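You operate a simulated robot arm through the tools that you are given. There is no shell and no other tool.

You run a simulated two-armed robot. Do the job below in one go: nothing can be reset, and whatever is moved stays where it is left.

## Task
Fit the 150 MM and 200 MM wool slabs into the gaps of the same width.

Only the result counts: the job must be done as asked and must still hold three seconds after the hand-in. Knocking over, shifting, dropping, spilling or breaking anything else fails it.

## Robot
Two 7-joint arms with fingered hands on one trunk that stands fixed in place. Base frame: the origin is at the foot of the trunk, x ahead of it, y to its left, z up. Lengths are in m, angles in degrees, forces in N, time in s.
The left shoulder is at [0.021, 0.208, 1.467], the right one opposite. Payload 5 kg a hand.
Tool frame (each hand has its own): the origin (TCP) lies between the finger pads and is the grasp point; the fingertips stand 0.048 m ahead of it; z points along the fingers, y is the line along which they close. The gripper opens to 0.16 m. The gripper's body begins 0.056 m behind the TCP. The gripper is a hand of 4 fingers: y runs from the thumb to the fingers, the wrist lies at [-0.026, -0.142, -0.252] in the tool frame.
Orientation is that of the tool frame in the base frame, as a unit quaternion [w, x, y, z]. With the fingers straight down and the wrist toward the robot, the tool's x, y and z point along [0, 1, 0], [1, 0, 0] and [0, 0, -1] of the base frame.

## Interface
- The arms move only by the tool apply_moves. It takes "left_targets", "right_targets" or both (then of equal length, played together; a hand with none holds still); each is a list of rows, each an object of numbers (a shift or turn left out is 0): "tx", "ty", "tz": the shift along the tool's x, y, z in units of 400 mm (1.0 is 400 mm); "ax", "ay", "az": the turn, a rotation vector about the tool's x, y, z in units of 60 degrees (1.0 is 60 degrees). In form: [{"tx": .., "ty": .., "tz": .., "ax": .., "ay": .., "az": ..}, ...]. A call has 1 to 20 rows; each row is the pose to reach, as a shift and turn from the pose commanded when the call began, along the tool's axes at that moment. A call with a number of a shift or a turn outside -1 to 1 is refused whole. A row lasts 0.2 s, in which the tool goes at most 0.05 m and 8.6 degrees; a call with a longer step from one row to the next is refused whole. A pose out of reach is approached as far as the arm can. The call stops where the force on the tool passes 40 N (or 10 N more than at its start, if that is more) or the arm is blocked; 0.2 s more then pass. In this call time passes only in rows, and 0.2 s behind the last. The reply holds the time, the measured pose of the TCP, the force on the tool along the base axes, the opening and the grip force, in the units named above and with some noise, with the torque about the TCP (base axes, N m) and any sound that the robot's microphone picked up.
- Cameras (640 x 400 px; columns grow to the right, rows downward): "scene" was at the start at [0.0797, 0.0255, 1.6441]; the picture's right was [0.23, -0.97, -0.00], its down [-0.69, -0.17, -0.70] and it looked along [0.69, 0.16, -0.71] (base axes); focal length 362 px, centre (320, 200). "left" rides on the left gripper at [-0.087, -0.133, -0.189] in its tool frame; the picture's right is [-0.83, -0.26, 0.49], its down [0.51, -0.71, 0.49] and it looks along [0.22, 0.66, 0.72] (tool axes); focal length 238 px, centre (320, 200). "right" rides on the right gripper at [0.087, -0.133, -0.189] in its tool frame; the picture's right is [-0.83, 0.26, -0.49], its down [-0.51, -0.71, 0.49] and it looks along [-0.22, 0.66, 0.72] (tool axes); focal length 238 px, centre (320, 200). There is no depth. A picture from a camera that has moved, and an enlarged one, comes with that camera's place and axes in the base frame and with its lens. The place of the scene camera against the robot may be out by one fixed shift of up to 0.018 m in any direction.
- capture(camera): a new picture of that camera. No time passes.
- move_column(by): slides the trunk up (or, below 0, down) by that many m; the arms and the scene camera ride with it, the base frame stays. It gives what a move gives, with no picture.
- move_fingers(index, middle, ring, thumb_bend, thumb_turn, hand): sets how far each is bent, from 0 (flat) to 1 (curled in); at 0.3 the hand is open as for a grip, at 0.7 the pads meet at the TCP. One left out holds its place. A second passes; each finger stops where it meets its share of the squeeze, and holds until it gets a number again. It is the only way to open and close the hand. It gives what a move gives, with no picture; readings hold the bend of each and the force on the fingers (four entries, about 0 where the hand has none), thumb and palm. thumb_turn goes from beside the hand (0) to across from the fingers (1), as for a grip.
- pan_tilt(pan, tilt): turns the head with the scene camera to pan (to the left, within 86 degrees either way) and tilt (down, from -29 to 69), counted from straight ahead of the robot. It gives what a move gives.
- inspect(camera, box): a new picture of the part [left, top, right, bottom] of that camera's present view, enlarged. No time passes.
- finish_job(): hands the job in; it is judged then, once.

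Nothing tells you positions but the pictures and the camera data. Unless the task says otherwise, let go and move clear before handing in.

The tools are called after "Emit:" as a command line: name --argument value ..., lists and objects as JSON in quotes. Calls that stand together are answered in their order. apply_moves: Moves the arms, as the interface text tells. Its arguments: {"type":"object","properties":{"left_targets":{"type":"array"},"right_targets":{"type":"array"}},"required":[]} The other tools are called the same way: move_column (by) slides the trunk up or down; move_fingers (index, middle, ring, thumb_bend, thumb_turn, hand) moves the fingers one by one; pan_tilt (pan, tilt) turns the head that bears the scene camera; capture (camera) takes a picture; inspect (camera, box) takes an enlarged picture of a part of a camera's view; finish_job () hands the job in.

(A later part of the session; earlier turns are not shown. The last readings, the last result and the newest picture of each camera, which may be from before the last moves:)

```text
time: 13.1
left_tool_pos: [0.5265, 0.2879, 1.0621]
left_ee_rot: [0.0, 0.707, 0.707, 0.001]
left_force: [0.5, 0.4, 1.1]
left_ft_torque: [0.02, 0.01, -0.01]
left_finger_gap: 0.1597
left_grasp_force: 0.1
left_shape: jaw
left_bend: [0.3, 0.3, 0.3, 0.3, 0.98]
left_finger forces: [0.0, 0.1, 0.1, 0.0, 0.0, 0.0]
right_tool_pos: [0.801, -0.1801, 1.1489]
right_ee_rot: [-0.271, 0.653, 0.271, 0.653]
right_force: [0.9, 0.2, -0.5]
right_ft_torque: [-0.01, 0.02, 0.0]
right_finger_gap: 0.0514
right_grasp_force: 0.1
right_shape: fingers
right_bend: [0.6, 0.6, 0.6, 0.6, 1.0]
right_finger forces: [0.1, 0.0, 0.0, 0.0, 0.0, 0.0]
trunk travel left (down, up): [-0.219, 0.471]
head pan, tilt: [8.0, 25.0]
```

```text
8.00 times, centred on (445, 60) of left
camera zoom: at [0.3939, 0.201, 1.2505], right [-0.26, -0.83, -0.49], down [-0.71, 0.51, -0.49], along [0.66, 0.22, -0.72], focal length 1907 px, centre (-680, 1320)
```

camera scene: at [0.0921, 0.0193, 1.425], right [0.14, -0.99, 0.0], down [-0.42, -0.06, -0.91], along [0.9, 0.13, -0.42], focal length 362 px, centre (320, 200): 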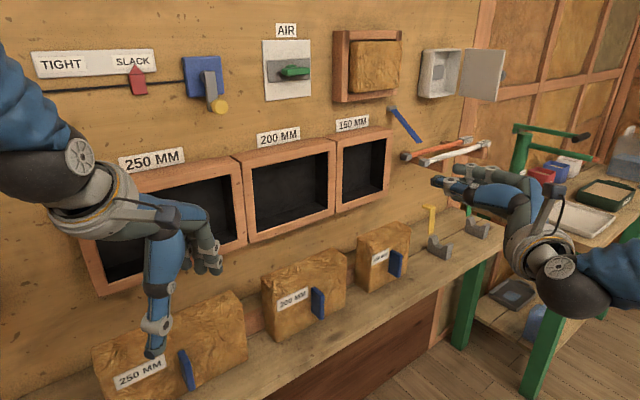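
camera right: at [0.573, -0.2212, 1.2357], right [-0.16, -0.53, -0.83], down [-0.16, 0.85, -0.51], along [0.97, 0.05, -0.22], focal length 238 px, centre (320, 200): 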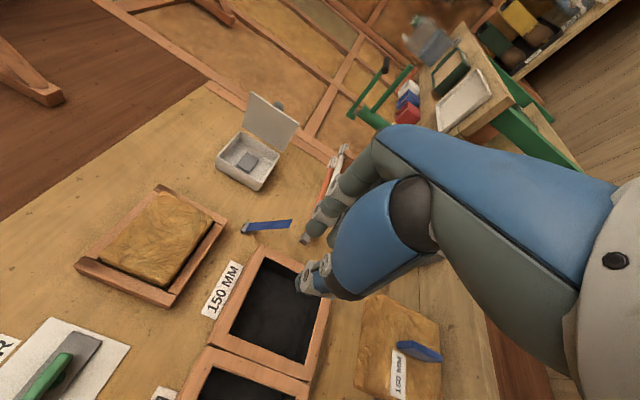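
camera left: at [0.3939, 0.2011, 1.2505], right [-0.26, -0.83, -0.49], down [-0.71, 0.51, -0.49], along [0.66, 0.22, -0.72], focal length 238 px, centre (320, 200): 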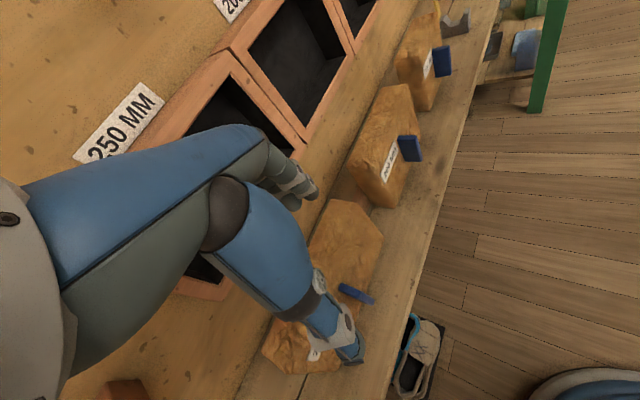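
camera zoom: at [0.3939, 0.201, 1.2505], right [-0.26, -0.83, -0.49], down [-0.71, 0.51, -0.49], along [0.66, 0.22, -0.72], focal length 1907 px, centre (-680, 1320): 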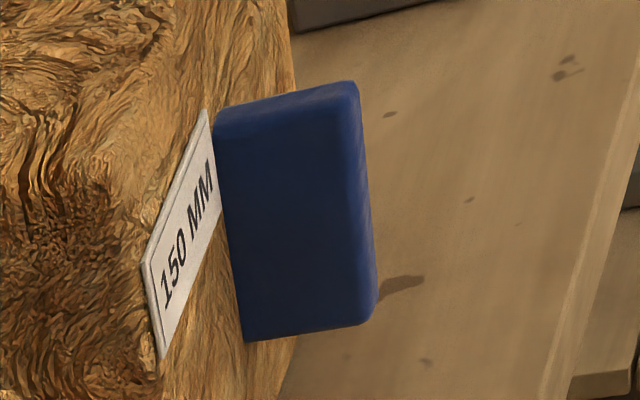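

The tab is 12 mm thick, 70 mm high and 39 mm proud, centred at 0.690 along the wall and z≈0.873. I open the fingers partway, lower the hand in front of it and approach partway before checking.

Emit:
move_fingers --hand "right" --index 0.5 --middle 0.5 --ring 0.5 --thumb_bend 0.5 --thumb_turn 1.0

Emit:
apply_moves --right_targets '[{"tx": -0.115, "ty": -0.001}, {"tx": -0.23, "ty": -0.003}, {"tx": -0.345, "ty": -0.004}, {"tx": -0.46, "ty": -0.006}, {"tx": -0.575, "ty": -0.007}, {"tx": -0.69, "ty": -0.008}, {"tx": -0.69, "ty": -0.008, "tz": 0.075}, {"tx": -0.69, "ty": -0.008, "tz": 0.15}]'

Emit:
capture --camera "right"

Emit:
capture --camera "scene"

Emit:
inspect --camera "scene" --box '[350, 200, 510, 300]'

Emit:
inspect --camera "left" --box '[380, 0, 540, 120]'

```text
time: 14.1
left_tool_pos: [0.5263, 0.2871, 1.0615]
left_ee_rot: [0.0, 0.707, 0.707, 0.0]
left_force: [-0.1, -0.3, 0.3]
left_ft_torque: [0.01, 0.0, 0.0]
left_finger_gap: 0.1597
left_grasp_force: 0.0
left_shape: jaw
left_bend: [0.3, 0.3, 0.3, 0.3, 0.98]
left_finger forces: [0.0, 0.1, 0.0, 0.0, 0.0, 0.0]
right_tool_pos: [0.8012, -0.1801, 1.1484]
right_ee_rot: [-0.271, 0.653, 0.27, 0.653]
right_force: [0.2, 0.1, -0.1]
right_ft_torque: [-0.01, 0.0, 0.03]
right_finger_gap: 0.0907
right_grasp_force: 0.0
right_shape: fingers
right_bend: [0.5, 0.5, 0.5, 0.5, 1.0]
right_finger forces: [0.0, 0.0, 0.0, 0.0, 0.0, 0.1]
trunk travel left (down, up): [-0.219, 0.471]
head pan, tilt: [8.0, 25.0]
```

```text
time: 15.9
left_tool_pos: [0.5264, 0.2869, 1.0605]
left_ee_rot: [-0.001, 0.707, 0.707, 0.0]
left_force: [0.3, 0.8, -0.3]
left_ft_torque: [-0.04, 0.05, -0.03]
left_finger_gap: 0.1597
left_grasp_force: 0.2
left_shape: jaw
left_bend: [0.3, 0.3, 0.3, 0.3, 0.98]
left_finger forces: [0.0, 0.0, 0.0, 0.1, 0.0, 0.0]
right_tool_pos: [0.8401, -0.1341, 0.8739]
right_ee_rot: [-0.271, 0.654, 0.27, 0.653]
right_force: [-0.4, -1.5, -0.3]
right_ft_torque: [0.08, -0.08, 0.04]
right_finger_gap: 0.0905
right_grasp_force: 0.0
right_shape: fingers
right_bend: [0.5, 0.5, 0.5, 0.5, 1.0]
right_finger forces: [0.0, 0.0, 0.1, 0.0, 0.1, 0.0]
trunk travel left (down, up): [-0.219, 0.471]
head pan, tilt: [8.0, 25.0]
```

```text
taken
camera right: at [0.6128, -0.1747, 0.9605], right [-0.16, -0.53, -0.83], down [-0.15, 0.85, -0.51], along [0.97, 0.05, -0.22], focal length 238 px, centre (320, 200)
```

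right: 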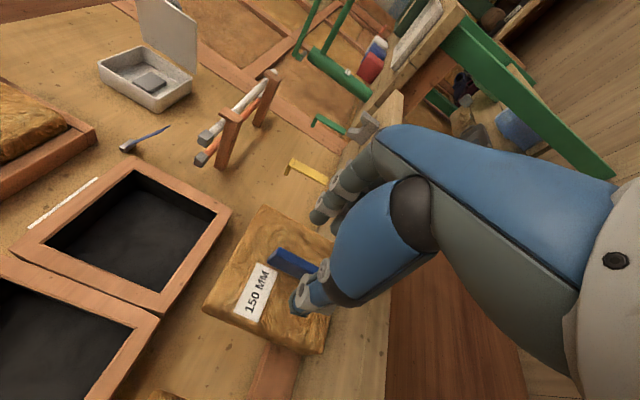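

```text
taken
camera scene: at [0.0925, 0.0198, 1.425], right [0.14, -0.99, 0.0], down [-0.42, -0.06, -0.91], along [0.9, 0.13, -0.42], focal length 362 px, centre (320, 200)
```

scene: 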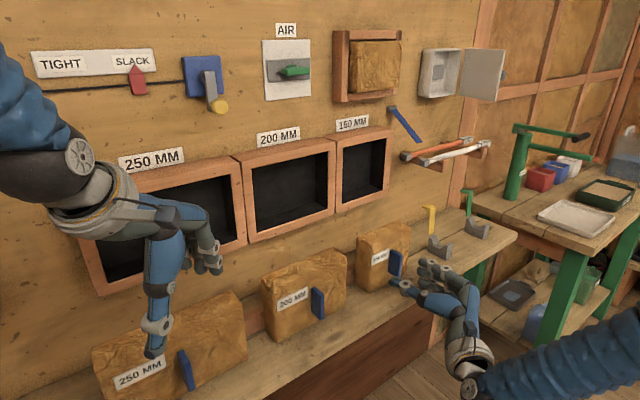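

```text
4.00 times, centred on (430, 250) of scene
camera zoom: at [0.0925, 0.0198, 1.425], right [0.14, -0.99, 0.0], down [-0.42, -0.06, -0.91], along [0.9, 0.13, -0.42], focal length 1449 px, centre (-120, 0)
```

zoom: 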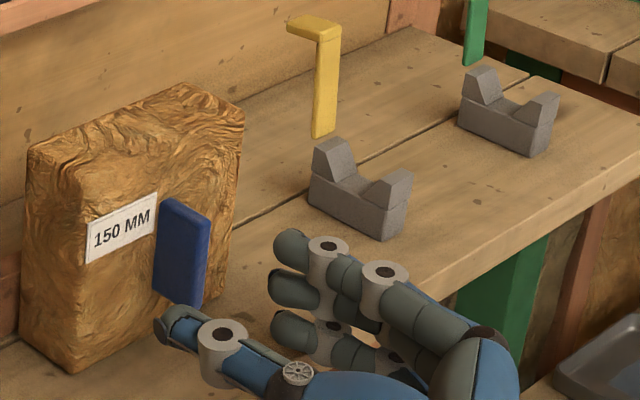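

```text
3.33 times, centred on (460, 60) of left
camera zoom: at [0.3945, 0.2012, 1.2503], right [-0.26, -0.83, -0.49], down [-0.71, 0.51, -0.49], along [0.66, 0.22, -0.72], focal length 794 px, centre (-147, 667)
```

zoom: 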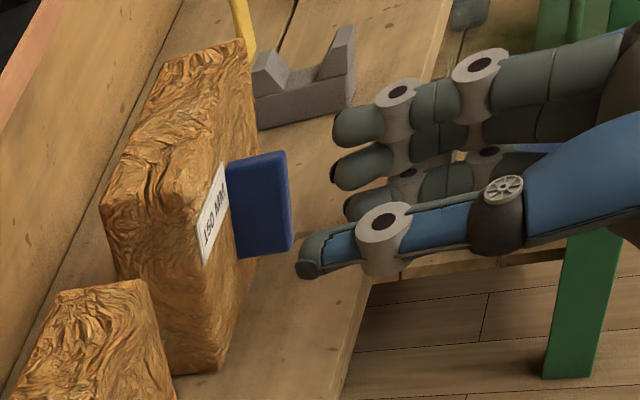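

The hand is level with the tab, thumb on its left and fingers on its right, aligned within a millimetre or two. I move in 52 mm more and then check before closing.

Emit:
apply_moves --right_targets '[{"tz": 0.045, "ty": 0.001}, {"tz": 0.09, "ty": 0.003}, {"tz": 0.13, "ty": 0.003}]'

Emit:
inspect --camera "left" --box '[400, 10, 500, 90]'

Emit:
inspect --camera "scene" --box '[370, 230, 470, 300]'

Emit:
inspect --camera "right" --box '[240, 180, 380, 340]'

```text
time: 16.7
left_tool_pos: [0.5255, 0.2871, 1.0614]
left_ee_rot: [0.001, 0.707, 0.707, -0.001]
left_force: [-0.5, -0.5, -0.8]
left_ft_torque: [0.04, -0.04, 0.0]
left_finger_gap: 0.1597
left_grasp_force: 0.1
left_shape: jaw
left_bend: [0.3, 0.3, 0.3, 0.3, 0.98]
left_finger forces: [0.1, 0.0, 0.1, 0.0, 0.0, 0.0]
right_tool_pos: [0.8768, -0.103, 0.8725]
right_ee_rot: [-0.27, 0.654, 0.269, 0.653]
right_force: [-8.0, -6.9, -0.3]
right_ft_torque: [-0.1, 0.14, -0.51]
right_finger_gap: 0.0904
right_grasp_force: 4.8
right_shape: fingers
right_bend: [0.5, 0.5, 0.5, 0.5, 1.0]
right_finger forces: [0.0, 10.4, 0.1, 0.0, 0.0, 0.0]
trunk travel left (down, up): [-0.219, 0.471]
head pan, tilt: [8.0, 25.0]
```

```text
5.00 times, centred on (450, 50) of left
camera zoom: at [0.3934, 0.1998, 1.2508], right [-0.26, -0.83, -0.49], down [-0.71, 0.51, -0.49], along [0.66, 0.22, -0.72], focal length 1192 px, centre (-330, 950)
```

zoom: 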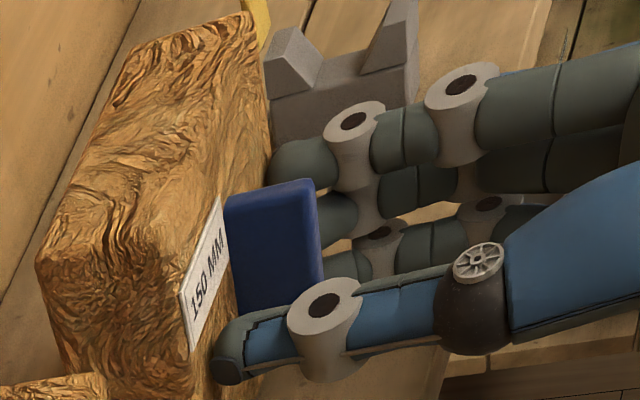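

```text
5.71 times, centred on (420, 265) of scene
camera zoom: at [0.0912, 0.0184, 1.4251], right [0.14, -0.99, 0.0], down [-0.42, -0.06, -0.91], along [0.9, 0.13, -0.42], focal length 2070 px, centre (-251, -171)
```

zoom: 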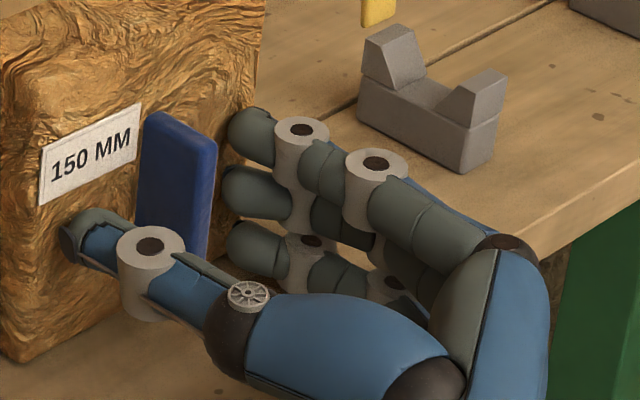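

```text
2.50 times, centred on (310, 260) of right
camera zoom: at [0.6491, -0.1418, 0.9598], right [-0.16, -0.53, -0.83], down [-0.15, 0.85, -0.51], along [0.97, 0.04, -0.22], focal length 596 px, centre (345, 50)
```

zoom: 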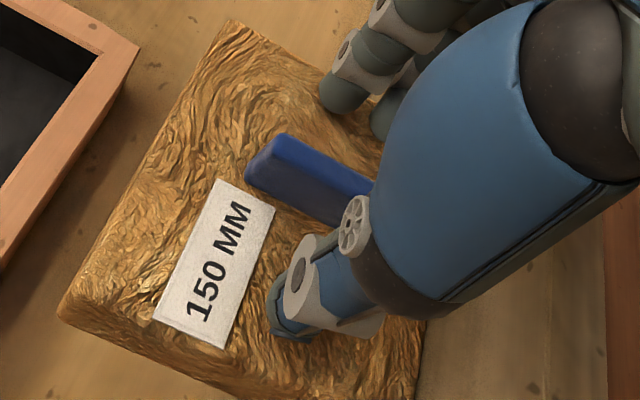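

The middle fingertip is lightly touching the slab face (10 N), so I'm slightly too deep. I back off 7 mm and then close on the tab.

Emit:
apply_moves --right_targets '[{"tz": -0.018}]'

Emit:
move_fingers --hand "right" --index 0.62 --middle 0.62 --ring 0.62 --thumb_bend 0.62

Emit:
inspect --camera "left" --box '[400, 10, 500, 90]'

Emit:
inspect --camera "scene" --box '[370, 230, 470, 300]'

Emit:
inspect --camera "right" --box '[240, 180, 380, 340]'

```text
time: 17.1
left_tool_pos: [0.5259, 0.288, 1.062]
left_ee_rot: [0.0, 0.706, 0.708, 0.0]
left_force: [0.1, 0.5, 0.0]
left_ft_torque: [-0.06, -0.04, 0.02]
left_finger_gap: 0.1595
left_grasp_force: 0.1
left_shape: jaw
left_bend: [0.3, 0.3, 0.3, 0.3, 0.98]
left_finger forces: [0.0, 0.0, 0.0, 0.0, 0.0, 0.1]
right_tool_pos: [0.8731, -0.1012, 0.8725]
right_ee_rot: [-0.272, 0.653, 0.271, 0.652]
right_force: [-0.8, 0.0, 0.3]
right_ft_torque: [0.06, 0.02, -0.05]
right_finger_gap: 0.0908
right_grasp_force: 0.1
right_shape: fingers
right_bend: [0.5, 0.5, 0.5, 0.5, 1.0]
right_finger forces: [0.0, 0.0, 0.1, 0.0, 0.1, 0.1]
trunk travel left (down, up): [-0.219, 0.471]
head pan, tilt: [8.0, 25.0]
```

```text
time: 18.1
left_tool_pos: [0.5266, 0.2877, 1.062]
left_ee_rot: [0.0, 0.707, 0.707, 0.0]
left_force: [-0.5, 0.8, -0.5]
left_ft_torque: [-0.02, 0.02, -0.03]
left_finger_gap: 0.1595
left_grasp_force: 0.1
left_shape: jaw
left_bend: [0.3, 0.3, 0.3, 0.3, 0.98]
left_finger forces: [0.1, 0.0, 0.0, 0.1, 0.0, 0.1]
right_tool_pos: [0.8723, -0.1045, 0.8725]
right_ee_rot: [-0.27, 0.653, 0.271, 0.653]
right_force: [0.2, -0.3, -0.2]
right_ft_torque: [0.02, 0.01, -0.01]
right_finger_gap: 0.0439
right_grasp_force: 0.1
right_shape: fingers
right_bend: [0.62, 0.62, 0.62, 0.62, 1.0]
right_finger forces: [0.0, 0.0, 0.1, 0.0, 0.0, 0.0]
trunk travel left (down, up): [-0.219, 0.471]
head pan, tilt: [8.0, 25.0]
```

```text
5.00 times, centred on (450, 50) of left
camera zoom: at [0.3939, 0.201, 1.2505], right [-0.26, -0.83, -0.49], down [-0.71, 0.51, -0.49], along [0.66, 0.22, -0.72], focal length 1192 px, centre (-330, 950)
```

zoom: 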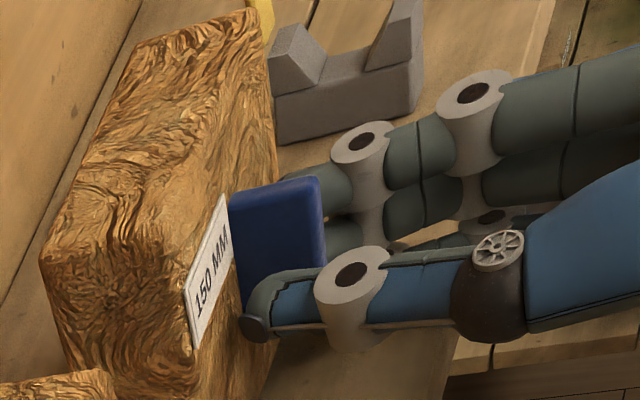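

```text
5.71 times, centred on (420, 265) of scene
camera zoom: at [0.092, 0.0194, 1.425], right [0.14, -0.99, 0.0], down [-0.42, -0.06, -0.91], along [0.9, 0.13, -0.42], focal length 2070 px, centre (-251, -171)
```

zoom: 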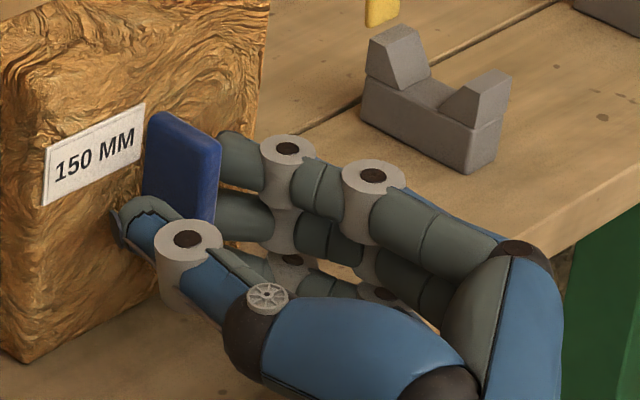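

```text
2.50 times, centred on (310, 260) of right
camera zoom: at [0.6447, -0.1449, 0.9602], right [-0.16, -0.53, -0.83], down [-0.15, 0.85, -0.51], along [0.97, 0.05, -0.22], focal length 596 px, centre (345, 50)
```

zoom: 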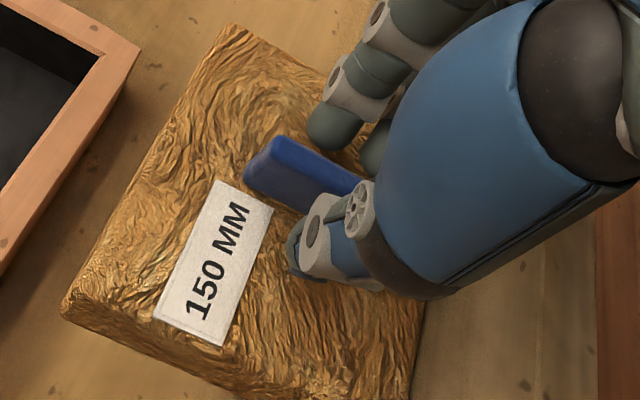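

The tab sits centred between thumb and fingers with no contact yet. I close on it now.

Emit:
move_fingers --hand "right" --index 0.9 --middle 0.9 --ring 0.9 --thumb_bend 0.9

Emit:
inspect --camera "left" --box '[400, 10, 500, 90]'

Emit:
inspect --camera "scene" --box '[370, 230, 470, 300]'

Emit:
inspect --camera "right" --box '[240, 180, 380, 340]'

```text
time: 19.1
left_tool_pos: [0.5263, 0.2882, 1.0622]
left_ee_rot: [0.0, 0.707, 0.707, 0.0]
left_force: [-0.4, -0.1, -0.8]
left_ft_torque: [-0.01, 0.0, -0.03]
left_finger_gap: 0.1595
left_grasp_force: 0.0
left_shape: jaw
left_bend: [0.3, 0.3, 0.3, 0.3, 0.98]
left_finger forces: [0.1, 0.0, 0.0, 0.1, 0.0, 0.0]
right_tool_pos: [0.8717, -0.1045, 0.8725]
right_ee_rot: [-0.271, 0.653, 0.271, 0.653]
right_force: [0.6, 0.4, 0.4]
right_ft_torque: [-0.08, -0.09, 0.0]
right_finger_gap: 0.0195
right_grasp_force: 27.1
right_shape: fingers
right_bend: [0.73, 0.73, 0.9, 0.68, 1.0]
right_finger forces: [14.3, 12.8, 0.0, 0.0, 26.7, 0.0]
trunk travel left (down, up): [-0.219, 0.471]
head pan, tilt: [8.0, 25.0]
```

```text
5.00 times, centred on (450, 50) of left
camera zoom: at [0.3939, 0.2011, 1.2505], right [-0.26, -0.83, -0.49], down [-0.71, 0.51, -0.49], along [0.66, 0.22, -0.72], focal length 1192 px, centre (-330, 950)
```

zoom: 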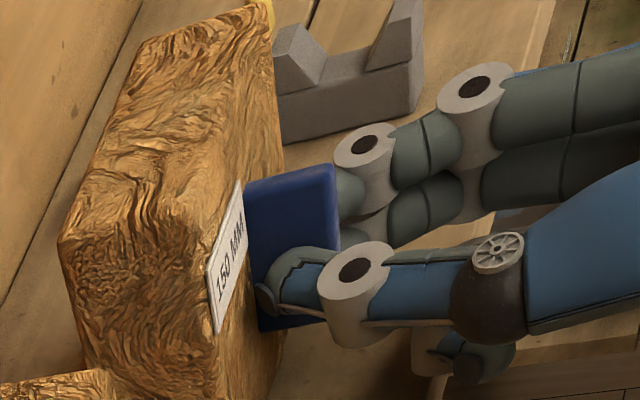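

```text
5.71 times, centred on (420, 265) of scene
camera zoom: at [0.092, 0.0195, 1.425], right [0.14, -0.99, 0.0], down [-0.42, -0.06, -0.91], along [0.9, 0.13, -0.42], focal length 2070 px, centre (-251, -171)
```

zoom: 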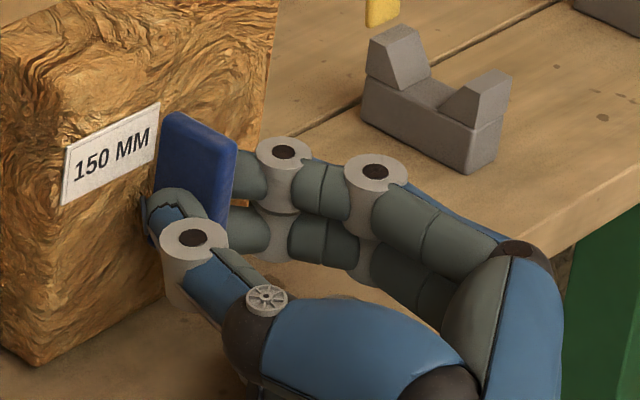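

```text
2.50 times, centred on (310, 260) of right
camera zoom: at [0.6447, -0.1448, 0.9602], right [-0.16, -0.53, -0.83], down [-0.15, 0.85, -0.51], along [0.97, 0.05, -0.22], focal length 596 px, centre (345, 50)
```

zoom: 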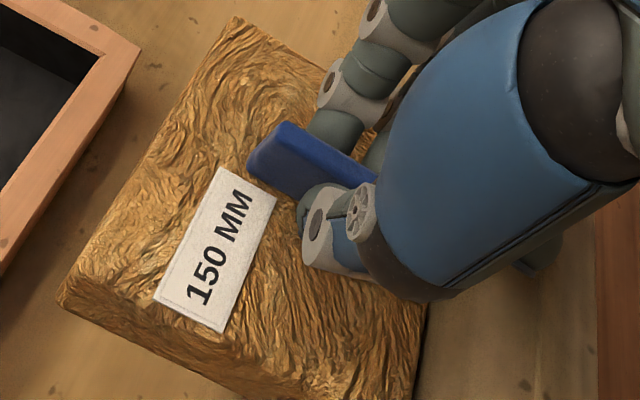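

Thumb, index and middle hold the tab with 27 N. I lift slightly first and check the load and the slab's attitude.

Emit:
apply_moves --right_targets '[{"tx": 0.025}, {"tx": 0.05}, {"tx": 0.1}]'

Emit:
inspect --camera "scene" --box '[330, 190, 490, 302]'

Emit:
inspect --camera "left" --box '[360, 0, 520, 100]'

Emit:
inspect --camera "right" --box '[160, 160, 380, 360]'

```text
time: 19.9
left_tool_pos: [0.5253, 0.2889, 1.062]
left_ee_rot: [0.0, 0.707, 0.707, 0.001]
left_force: [-0.2, -0.1, -0.1]
left_ft_torque: [-0.02, -0.04, 0.01]
left_finger_gap: 0.1597
left_grasp_force: 0.0
left_shape: jaw
left_bend: [0.3, 0.3, 0.3, 0.3, 0.98]
left_finger forces: [0.1, 0.0, 0.0, 0.1, 0.1, 0.1]
right_tool_pos: [0.8713, -0.1038, 0.9128]
right_ee_rot: [-0.272, 0.653, 0.271, 0.653]
right_force: [-0.8, 0.5, -1.3]
right_ft_torque: [-0.04, 0.03, -0.05]
right_finger_gap: 0.02
right_grasp_force: 26.6
right_shape: fingers
right_bend: [0.73, 0.73, 0.9, 0.68, 1.0]
right_finger forces: [15.3, 11.5, 0.0, 0.0, 26.5, 0.0]
trunk travel left (down, up): [-0.219, 0.471]
head pan, tilt: [8.0, 25.0]
```

```text
3.57 times, centred on (410, 246) of scene
camera zoom: at [0.0913, 0.0196, 1.4251], right [0.14, -0.99, 0.0], down [-0.42, -0.06, -0.91], along [0.9, 0.13, -0.42], focal length 1293 px, centre (-1, 36)
```

zoom: 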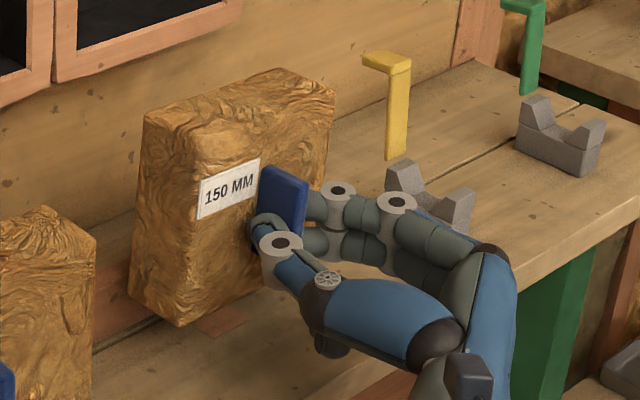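

```text
4.00 times, centred on (440, 50) of left
camera zoom: at [0.3933, 0.2013, 1.2507], right [-0.26, -0.83, -0.49], down [-0.71, 0.51, -0.49], along [0.66, 0.22, -0.72], focal length 953 px, centre (-160, 800)
```

zoom: 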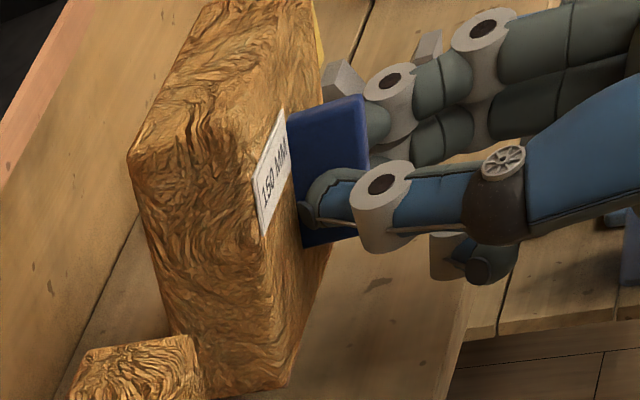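

```text
2.00 times, centred on (270, 260) of right
camera zoom: at [0.6435, -0.1438, 1.0005], right [-0.16, -0.53, -0.83], down [-0.16, 0.85, -0.51], along [0.97, 0.05, -0.22], focal length 477 px, centre (420, 80)
```

zoom: 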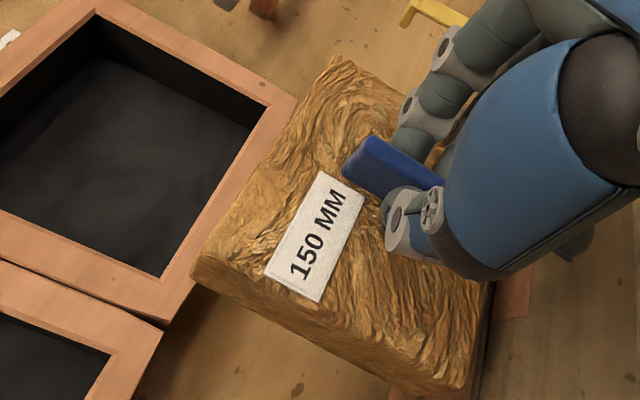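

The slab lifts freely and is light. I enlarge the label and corners in all three cameras to measure how the slab sits in the hand.

Emit:
inspect --camera "right" --box '[265, 220, 355, 320]'

Emit:
inspect --camera "scene" --box '[360, 205, 430, 280]'

Emit:
inspect --camera "left" --box '[390, 0, 460, 100]'

```text
4.00 times, centred on (310, 270) of right
camera zoom: at [0.6435, -0.1438, 1.0005], right [-0.16, -0.53, -0.83], down [-0.16, 0.85, -0.51], along [0.97, 0.05, -0.22], focal length 953 px, centre (360, -80)
```

zoom: 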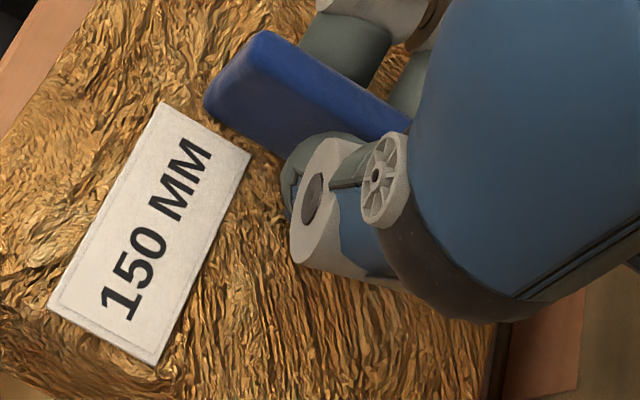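

```text
5.33 times, centred on (395, 242) of scene
camera zoom: at [0.0913, 0.0196, 1.4251], right [0.14, -0.99, 0.0], down [-0.42, -0.06, -0.91], along [0.9, 0.13, -0.42], focal length 1932 px, centre (-80, -27)
```

zoom: 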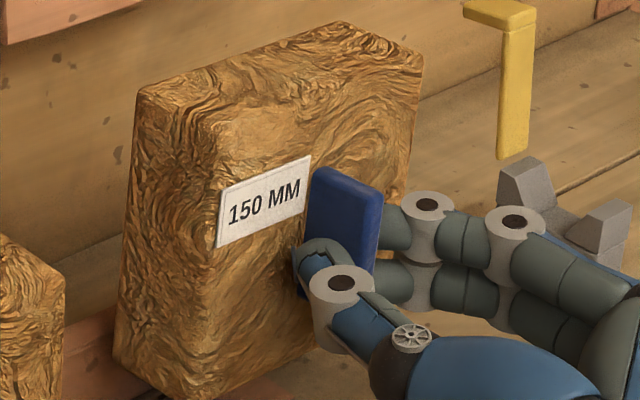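

```text
4.00 times, centred on (425, 50) of left
camera zoom: at [0.3933, 0.2013, 1.2507], right [-0.26, -0.83, -0.49], down [-0.71, 0.51, -0.49], along [0.66, 0.22, -0.72], focal length 953 px, centre (-100, 800)
```

zoom: 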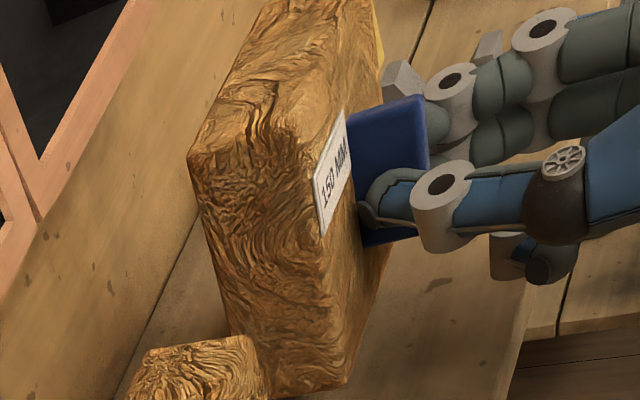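

The slab droops about 9° in pitch and has rolled about 5° clockwise in the grip. I lift it to gap height, still 8 cm clear of the frame, while tilting the hand to counter both, then compare its edges to the frame's.

Emit:
apply_moves --right_targets '[{"tx": 0.085, "ay": 0.03, "az": -0.0166}, {"tx": 0.17, "ay": 0.06, "az": -0.0332}, {"tx": 0.255, "ay": 0.09, "az": -0.0498}, {"tx": 0.34, "ay": 0.12, "az": -0.0664}, {"tx": 0.425, "ay": 0.15, "az": -0.083}]'

Emit:
capture --camera "right"

Emit:
inspect --camera "scene" --box '[310, 110, 470, 222]'

Emit:
inspect --camera "left" --box '[300, 0, 500, 100]'

Emit:
inspect --camera "right" --box '[120, 160, 360, 360]'

```text
time: 21.1
left_tool_pos: [0.5261, 0.2881, 1.0608]
left_ee_rot: [0.0, 0.707, 0.707, 0.0]
left_force: [-1.8, -1.0, 0.2]
left_ft_torque: [0.04, -0.05, 0.01]
left_finger_gap: 0.1597
left_grasp_force: 0.1
left_shape: jaw
left_bend: [0.3, 0.3, 0.3, 0.3, 0.98]
left_finger forces: [0.1, 0.0, 0.0, 0.0, 0.0, 0.0]
right_tool_pos: [0.8725, -0.1055, 1.0818]
right_ee_rot: [-0.263, 0.588, 0.277, 0.713]
right_force: [-1.6, 0.7, -2.2]
right_ft_torque: [-0.03, -0.01, -0.05]
right_finger_gap: 0.0198
right_grasp_force: 26.6
right_shape: fingers
right_bend: [0.73, 0.73, 0.9, 0.68, 1.0]
right_finger forces: [15.1, 11.2, 0.0, 0.1, 26.4, 0.0]
trunk travel left (down, up): [-0.219, 0.471]
head pan, tilt: [8.0, 25.0]
```

```text
taken
camera right: at [0.633, -0.1494, 1.128], right [-0.01, -0.48, -0.87], down [-0.07, 0.87, -0.48], along [1.0, 0.05, -0.05], focal length 238 px, centre (320, 200)
```

right: 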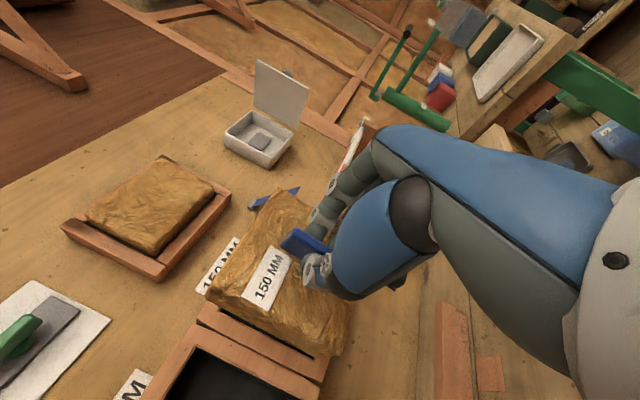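

```text
3.57 times, centred on (390, 166) of scene
camera zoom: at [0.0913, 0.0193, 1.4251], right [0.14, -0.99, 0.0], down [-0.42, -0.06, -0.91], along [0.9, 0.13, -0.42], focal length 1293 px, centre (70, 321)
```

zoom: 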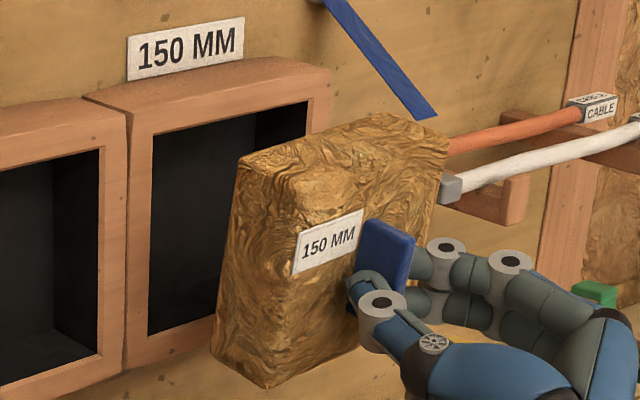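

```text
3.20 times, centred on (400, 50) of left
camera zoom: at [0.3933, 0.201, 1.2508], right [-0.26, -0.83, -0.49], down [-0.71, 0.51, -0.49], along [0.66, 0.22, -0.72], focal length 763 px, centre (64, 680)
```

zoom: 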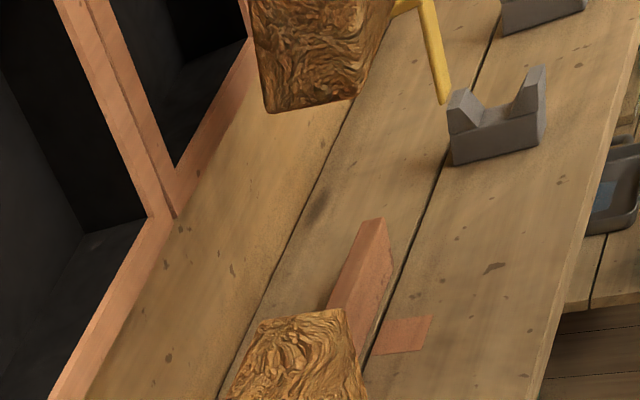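

```text
2.00 times, centred on (240, 260) of right
camera zoom: at [0.633, -0.1494, 1.128], right [-0.01, -0.48, -0.87], down [-0.07, 0.87, -0.48], along [1.0, 0.05, -0.05], focal length 477 px, centre (480, 80)
```

zoom: 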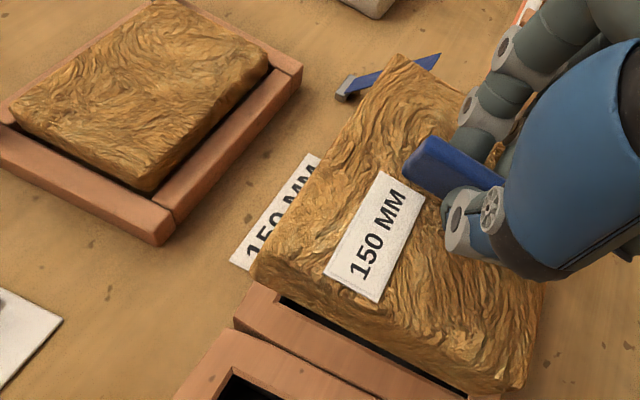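

The slab is at gap height but its attitude relative to the frame is not yet clear. I take closer pictures of its edges to measure pitch and roll better.

Emit:
inspect --camera "scene" --box '[355, 135, 425, 222]'

Emit:
inspect --camera "right" --box '[195, 180, 355, 365]'

Emit:
inspect --camera "right" --box '[270, 215, 330, 315]'

```text
4.60 times, centred on (390, 178) of scene
camera zoom: at [0.0913, 0.0193, 1.4251], right [0.14, -0.99, 0.0], down [-0.42, -0.06, -0.91], along [0.9, 0.13, -0.42], focal length 1665 px, centre (-2, 299)
```

zoom: 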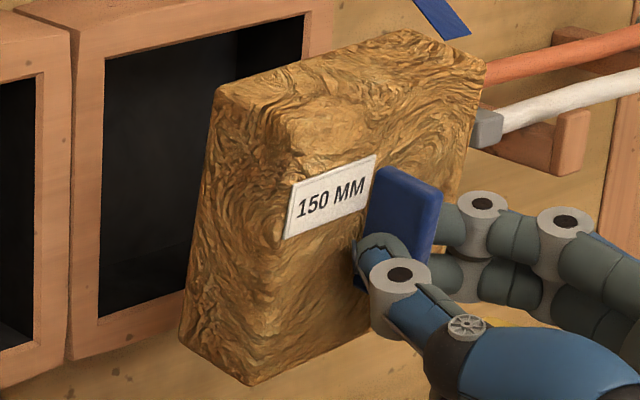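

```text
2.16 times, centred on (275, 272) of right
camera zoom: at [0.633, -0.1494, 1.128], right [-0.01, -0.48, -0.87], down [-0.07, 0.87, -0.48], along [1.0, 0.05, -0.05], focal length 515 px, centre (417, 43)
```

zoom: 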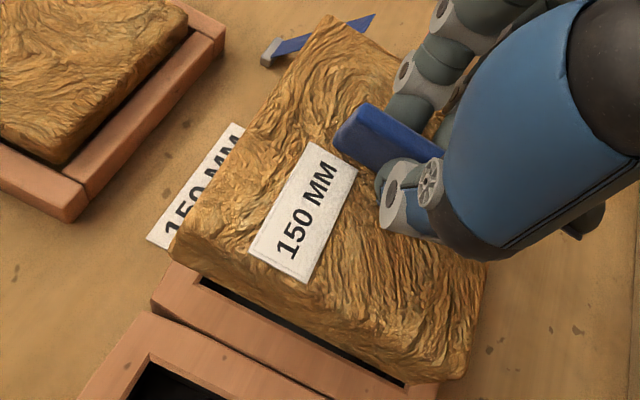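

```text
4.00 times, centred on (300, 265) of right
camera zoom: at [0.633, -0.1494, 1.128], right [-0.01, -0.48, -0.87], down [-0.07, 0.87, -0.48], along [1.0, 0.05, -0.05], focal length 953 px, centre (400, -60)
```

zoom: 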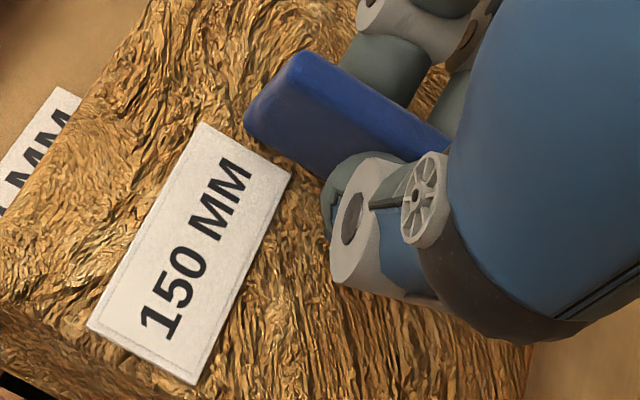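

The estimates from label and silhouette disagree, so I want a clean side view. I'll turn the left hand in place so its camera looks along the wall at the slab.

Emit:
apply_moves --left_targets '[{"ax": -0.07, "ay": -0.059, "az": 0.076}, {"ax": -0.14, "ay": -0.118, "az": 0.152}, {"ax": -0.21, "ay": -0.178, "az": 0.228}, {"ax": -0.28, "ay": -0.237, "az": 0.303}]'

Emit:
capture --camera "left"

Emit:
capture --camera "scene"

```text
time: 22.1
left_tool_pos: [0.525, 0.2894, 1.0608]
left_ee_rot: [0.191, 0.796, 0.575, 0.015]
left_force: [0.0, 1.0, 0.8]
left_ft_torque: [-0.08, -0.02, -0.03]
left_finger_gap: 0.1597
left_grasp_force: 0.1
left_shape: jaw
left_bend: [0.3, 0.3, 0.3, 0.3, 0.98]
left_finger forces: [0.1, 0.0, 0.0, 0.1, 0.0, 0.0]
right_tool_pos: [0.8719, -0.1025, 1.0834]
right_ee_rot: [-0.263, 0.588, 0.278, 0.713]
right_force: [0.6, 1.1, -0.7]
right_ft_torque: [-0.05, 0.07, -0.1]
right_finger_gap: 0.0196
right_grasp_force: 26.9
right_shape: fingers
right_bend: [0.73, 0.73, 0.9, 0.68, 1.0]
right_finger forces: [15.1, 11.2, 0.1, 0.0, 26.7, 0.1]
trunk travel left (down, up): [-0.219, 0.471]
head pan, tilt: [8.0, 25.0]
```

```text
taken
camera left: at [0.3304, 0.2991, 1.2107], right [-0.4, -0.84, -0.37], down [-0.35, 0.51, -0.78], along [0.85, -0.18, -0.5], focal length 238 px, centre (320, 200)
```

left: 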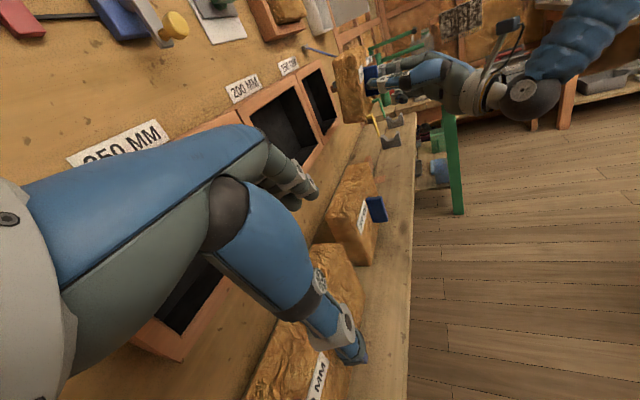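

```text
taken
camera scene: at [0.0921, 0.0211, 1.4249], right [0.14, -0.99, 0.0], down [-0.42, -0.06, -0.91], along [0.9, 0.13, -0.42], focal length 362 px, centre (320, 200)
```

scene: 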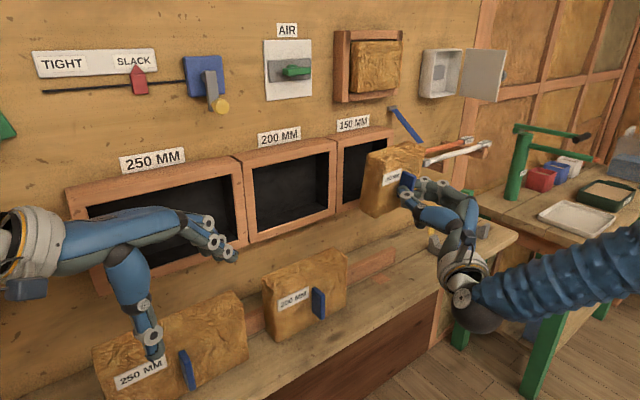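

The left camera now gives a side view along the wall. I enlarge it on the slab and the 150 frame.

Emit:
inspect --camera "left" --box '[270, 30, 430, 142]'

Emit:
inspect --camera "left" --box '[320, 40, 400, 130]'

Emit:
inspect --camera "left" --box '[310, 150, 410, 280]'

```text
3.57 times, centred on (350, 86) of left
camera zoom: at [0.3304, 0.2991, 1.2107], right [-0.4, -0.84, -0.37], down [-0.35, 0.51, -0.78], along [0.85, -0.18, -0.5], focal length 851 px, centre (213, 607)
```

zoom: 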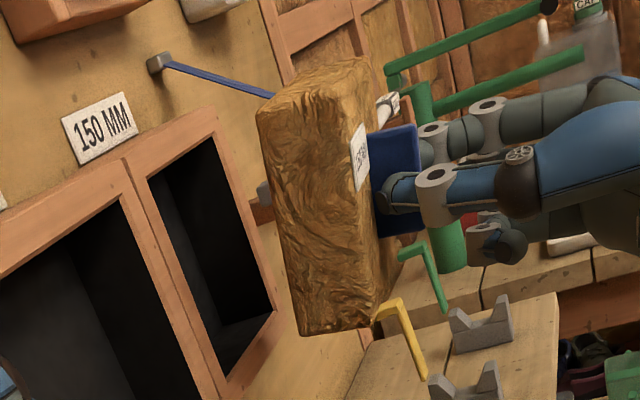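

```text
4.44 times, centred on (360, 85) of left
camera zoom: at [0.3304, 0.2991, 1.2107], right [-0.4, -0.84, -0.37], down [-0.35, 0.51, -0.78], along [0.85, -0.18, -0.5], focal length 1059 px, centre (142, 711)
```

zoom: 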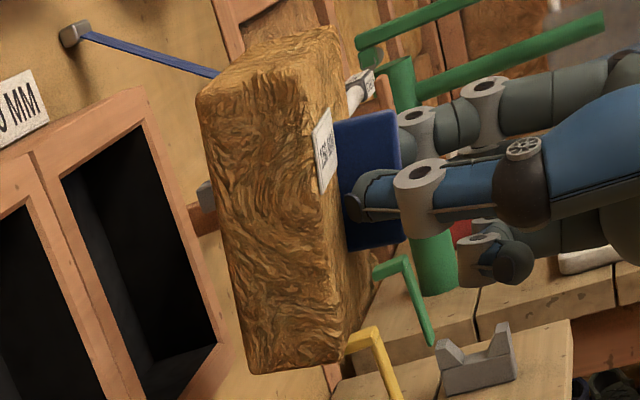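

```text
3.08 times, centred on (360, 215) of left
camera zoom: at [0.3304, 0.2991, 1.2107], right [-0.4, -0.84, -0.37], down [-0.35, 0.51, -0.78], along [0.85, -0.18, -0.5], focal length 733 px, centre (197, 154)
```

zoom: 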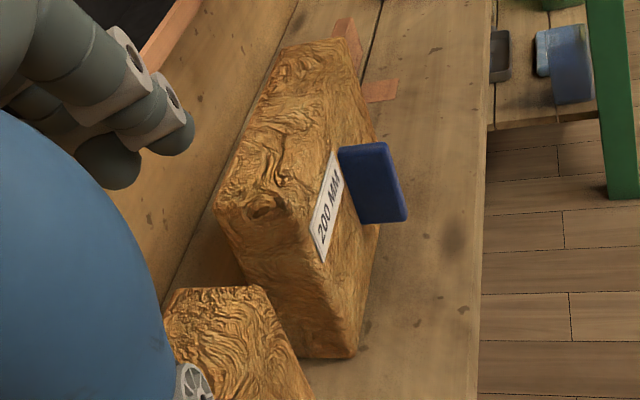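

From the side view the slab is now tilted about 6.5° (bottom toward the wall), with negligible roll. I turn the hand back by that amount and re-check.

Emit:
apply_moves --right_targets '[{"ax": 0.0093, "ay": -0.108, "az": 0.001}]'

Emit:
inspect --camera "left" --box '[320, 40, 400, 130]'

Emit:
inspect --camera "scene" --box '[355, 135, 425, 222]'

Emit:
inspect --camera "right" --box '[180, 170, 380, 365]'

```text
time: 22.5
left_tool_pos: [0.5247, 0.2897, 1.0614]
left_ee_rot: [0.19, 0.795, 0.575, 0.017]
left_force: [-2.3, 0.8, -0.2]
left_ft_torque: [-0.05, -0.07, 0.03]
left_finger_gap: 0.1596
left_grasp_force: 0.0
left_shape: jaw
left_bend: [0.3, 0.3, 0.3, 0.3, 0.98]
left_finger forces: [0.0, 0.1, 0.0, 0.1, 0.0, 0.1]
right_tool_pos: [0.8712, -0.1029, 1.0829]
right_ee_rot: [-0.25, 0.626, 0.295, 0.677]
right_force: [-0.7, 0.3, -1.9]
right_ft_torque: [-0.02, 0.02, -0.11]
right_finger_gap: 0.0198
right_grasp_force: 26.7
right_shape: fingers
right_bend: [0.73, 0.73, 0.9, 0.68, 1.0]
right_finger forces: [15.2, 11.4, 0.1, 0.1, 26.5, 0.0]
trunk travel left (down, up): [-0.219, 0.471]
head pan, tilt: [8.0, 25.0]
```

```text
4.44 times, centred on (360, 85) of left
camera zoom: at [0.3291, 0.2987, 1.2113], right [-0.4, -0.84, -0.37], down [-0.35, 0.52, -0.78], along [0.85, -0.18, -0.5], focal length 1059 px, centre (142, 711)
```

zoom: 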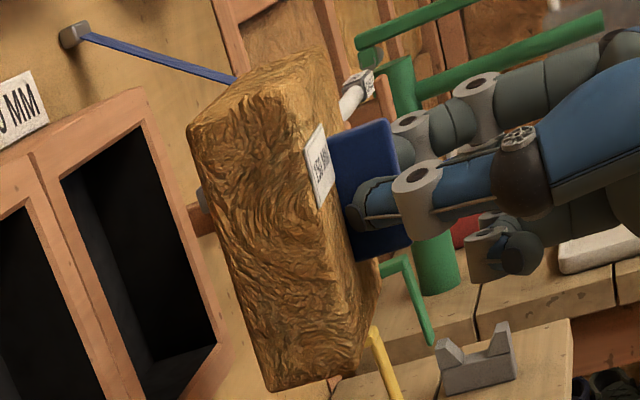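

```text
4.60 times, centred on (390, 178) of scene
camera zoom: at [0.0907, 0.0207, 1.4252], right [0.14, -0.99, 0.0], down [-0.42, -0.06, -0.91], along [0.9, 0.13, -0.42], focal length 1665 px, centre (-2, 299)
```

zoom: 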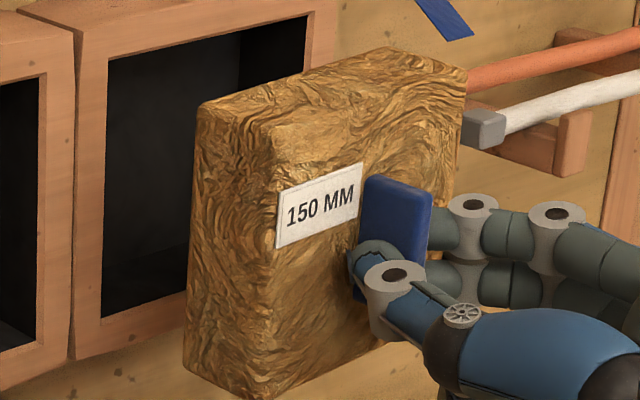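

```text
2.05 times, centred on (280, 268) of right
camera zoom: at [0.6367, -0.1423, 1.1507], right [-0.08, -0.55, -0.83], down [-0.11, 0.83, -0.54], along [0.99, 0.05, -0.13], focal length 489 px, centre (402, 62)
```

zoom: 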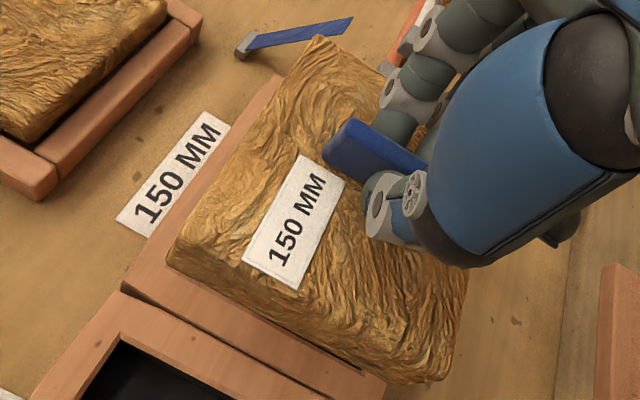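

Now the slab's edges run parallel to the frame's in both views. I move it to about 14 mm in front of the 150 opening, centred by estimate, to compare edges directly.

Emit:
apply_moves --right_targets '[{"tx": -0.0066, "ty": 0.0093, "tz": 0.0465}, {"tx": -0.0131, "ty": 0.0185, "tz": 0.093}, {"tx": -0.0197, "ty": 0.0278, "tz": 0.1395}, {"tx": -0.0262, "ty": 0.037, "tz": 0.186}]'

Emit:
inspect --camera "left" --box '[290, 40, 390, 130]'

Emit:
inspect --camera "scene" --box '[325, 110, 425, 222]'

Emit:
inspect --camera "right" --box '[180, 170, 380, 365]'

```text
time: 23.5
left_tool_pos: [0.5257, 0.288, 1.0612]
left_ee_rot: [0.19, 0.797, 0.574, 0.015]
left_force: [0.3, 0.2, -0.2]
left_ft_torque: [-0.04, 0.01, -0.03]
left_finger_gap: 0.1595
left_grasp_force: 0.1
left_shape: jaw
left_bend: [0.3, 0.3, 0.3, 0.3, 0.98]
left_finger forces: [0.0, 0.0, 0.0, 0.0, 0.0, 0.1]
right_tool_pos: [0.9352, -0.0618, 1.0757]
right_ee_rot: [-0.25, 0.626, 0.294, 0.678]
right_force: [0.4, -0.7, -1.7]
right_ft_torque: [-0.05, -0.02, 0.04]
right_finger_gap: 0.0195
right_grasp_force: 26.2
right_shape: fingers
right_bend: [0.73, 0.73, 0.9, 0.68, 1.0]
right_finger forces: [15.1, 11.3, 0.0, 0.1, 26.3, 0.0]
trunk travel left (down, up): [-0.219, 0.471]
head pan, tilt: [8.0, 25.0]
```

```text
4.44 times, centred on (340, 85) of left
camera zoom: at [0.3309, 0.2978, 1.2109], right [-0.4, -0.84, -0.37], down [-0.35, 0.52, -0.78], along [0.84, -0.18, -0.5], focal length 1059 px, centre (231, 711)
```

zoom: 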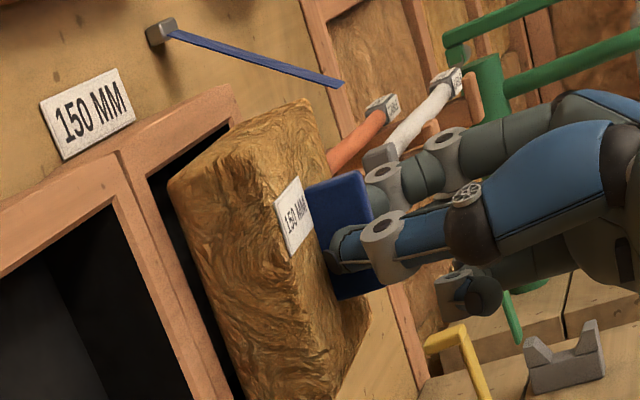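

```text
3.57 times, centred on (375, 166) of scene
camera zoom: at [0.0925, 0.02, 1.4249], right [0.14, -0.99, 0.0], down [-0.42, -0.06, -0.91], along [0.9, 0.13, -0.42], focal length 1293 px, centre (124, 321)
```

zoom: 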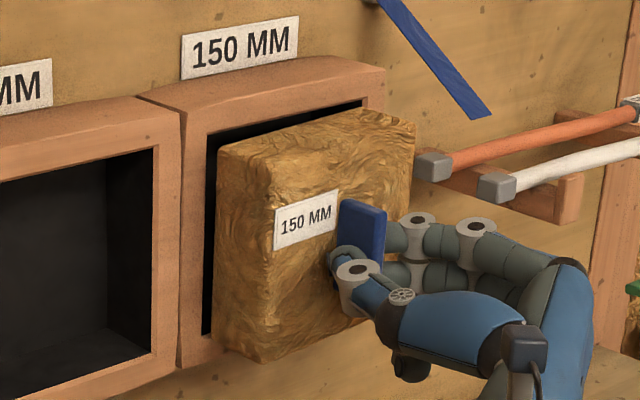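

```text
2.05 times, centred on (280, 268) of right
camera zoom: at [0.7008, -0.1004, 1.143], right [-0.08, -0.55, -0.83], down [-0.11, 0.83, -0.54], along [0.99, 0.05, -0.13], focal length 489 px, centre (402, 62)
```

zoom: 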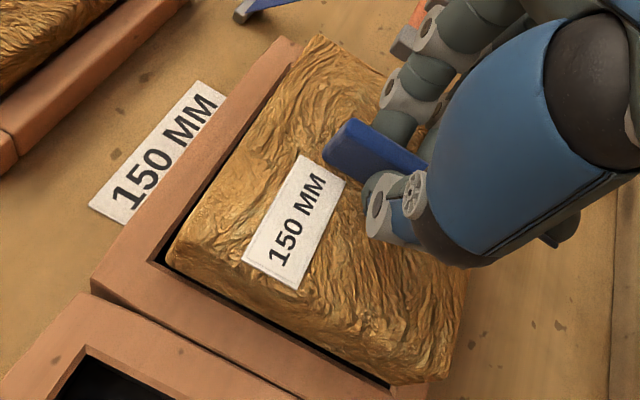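

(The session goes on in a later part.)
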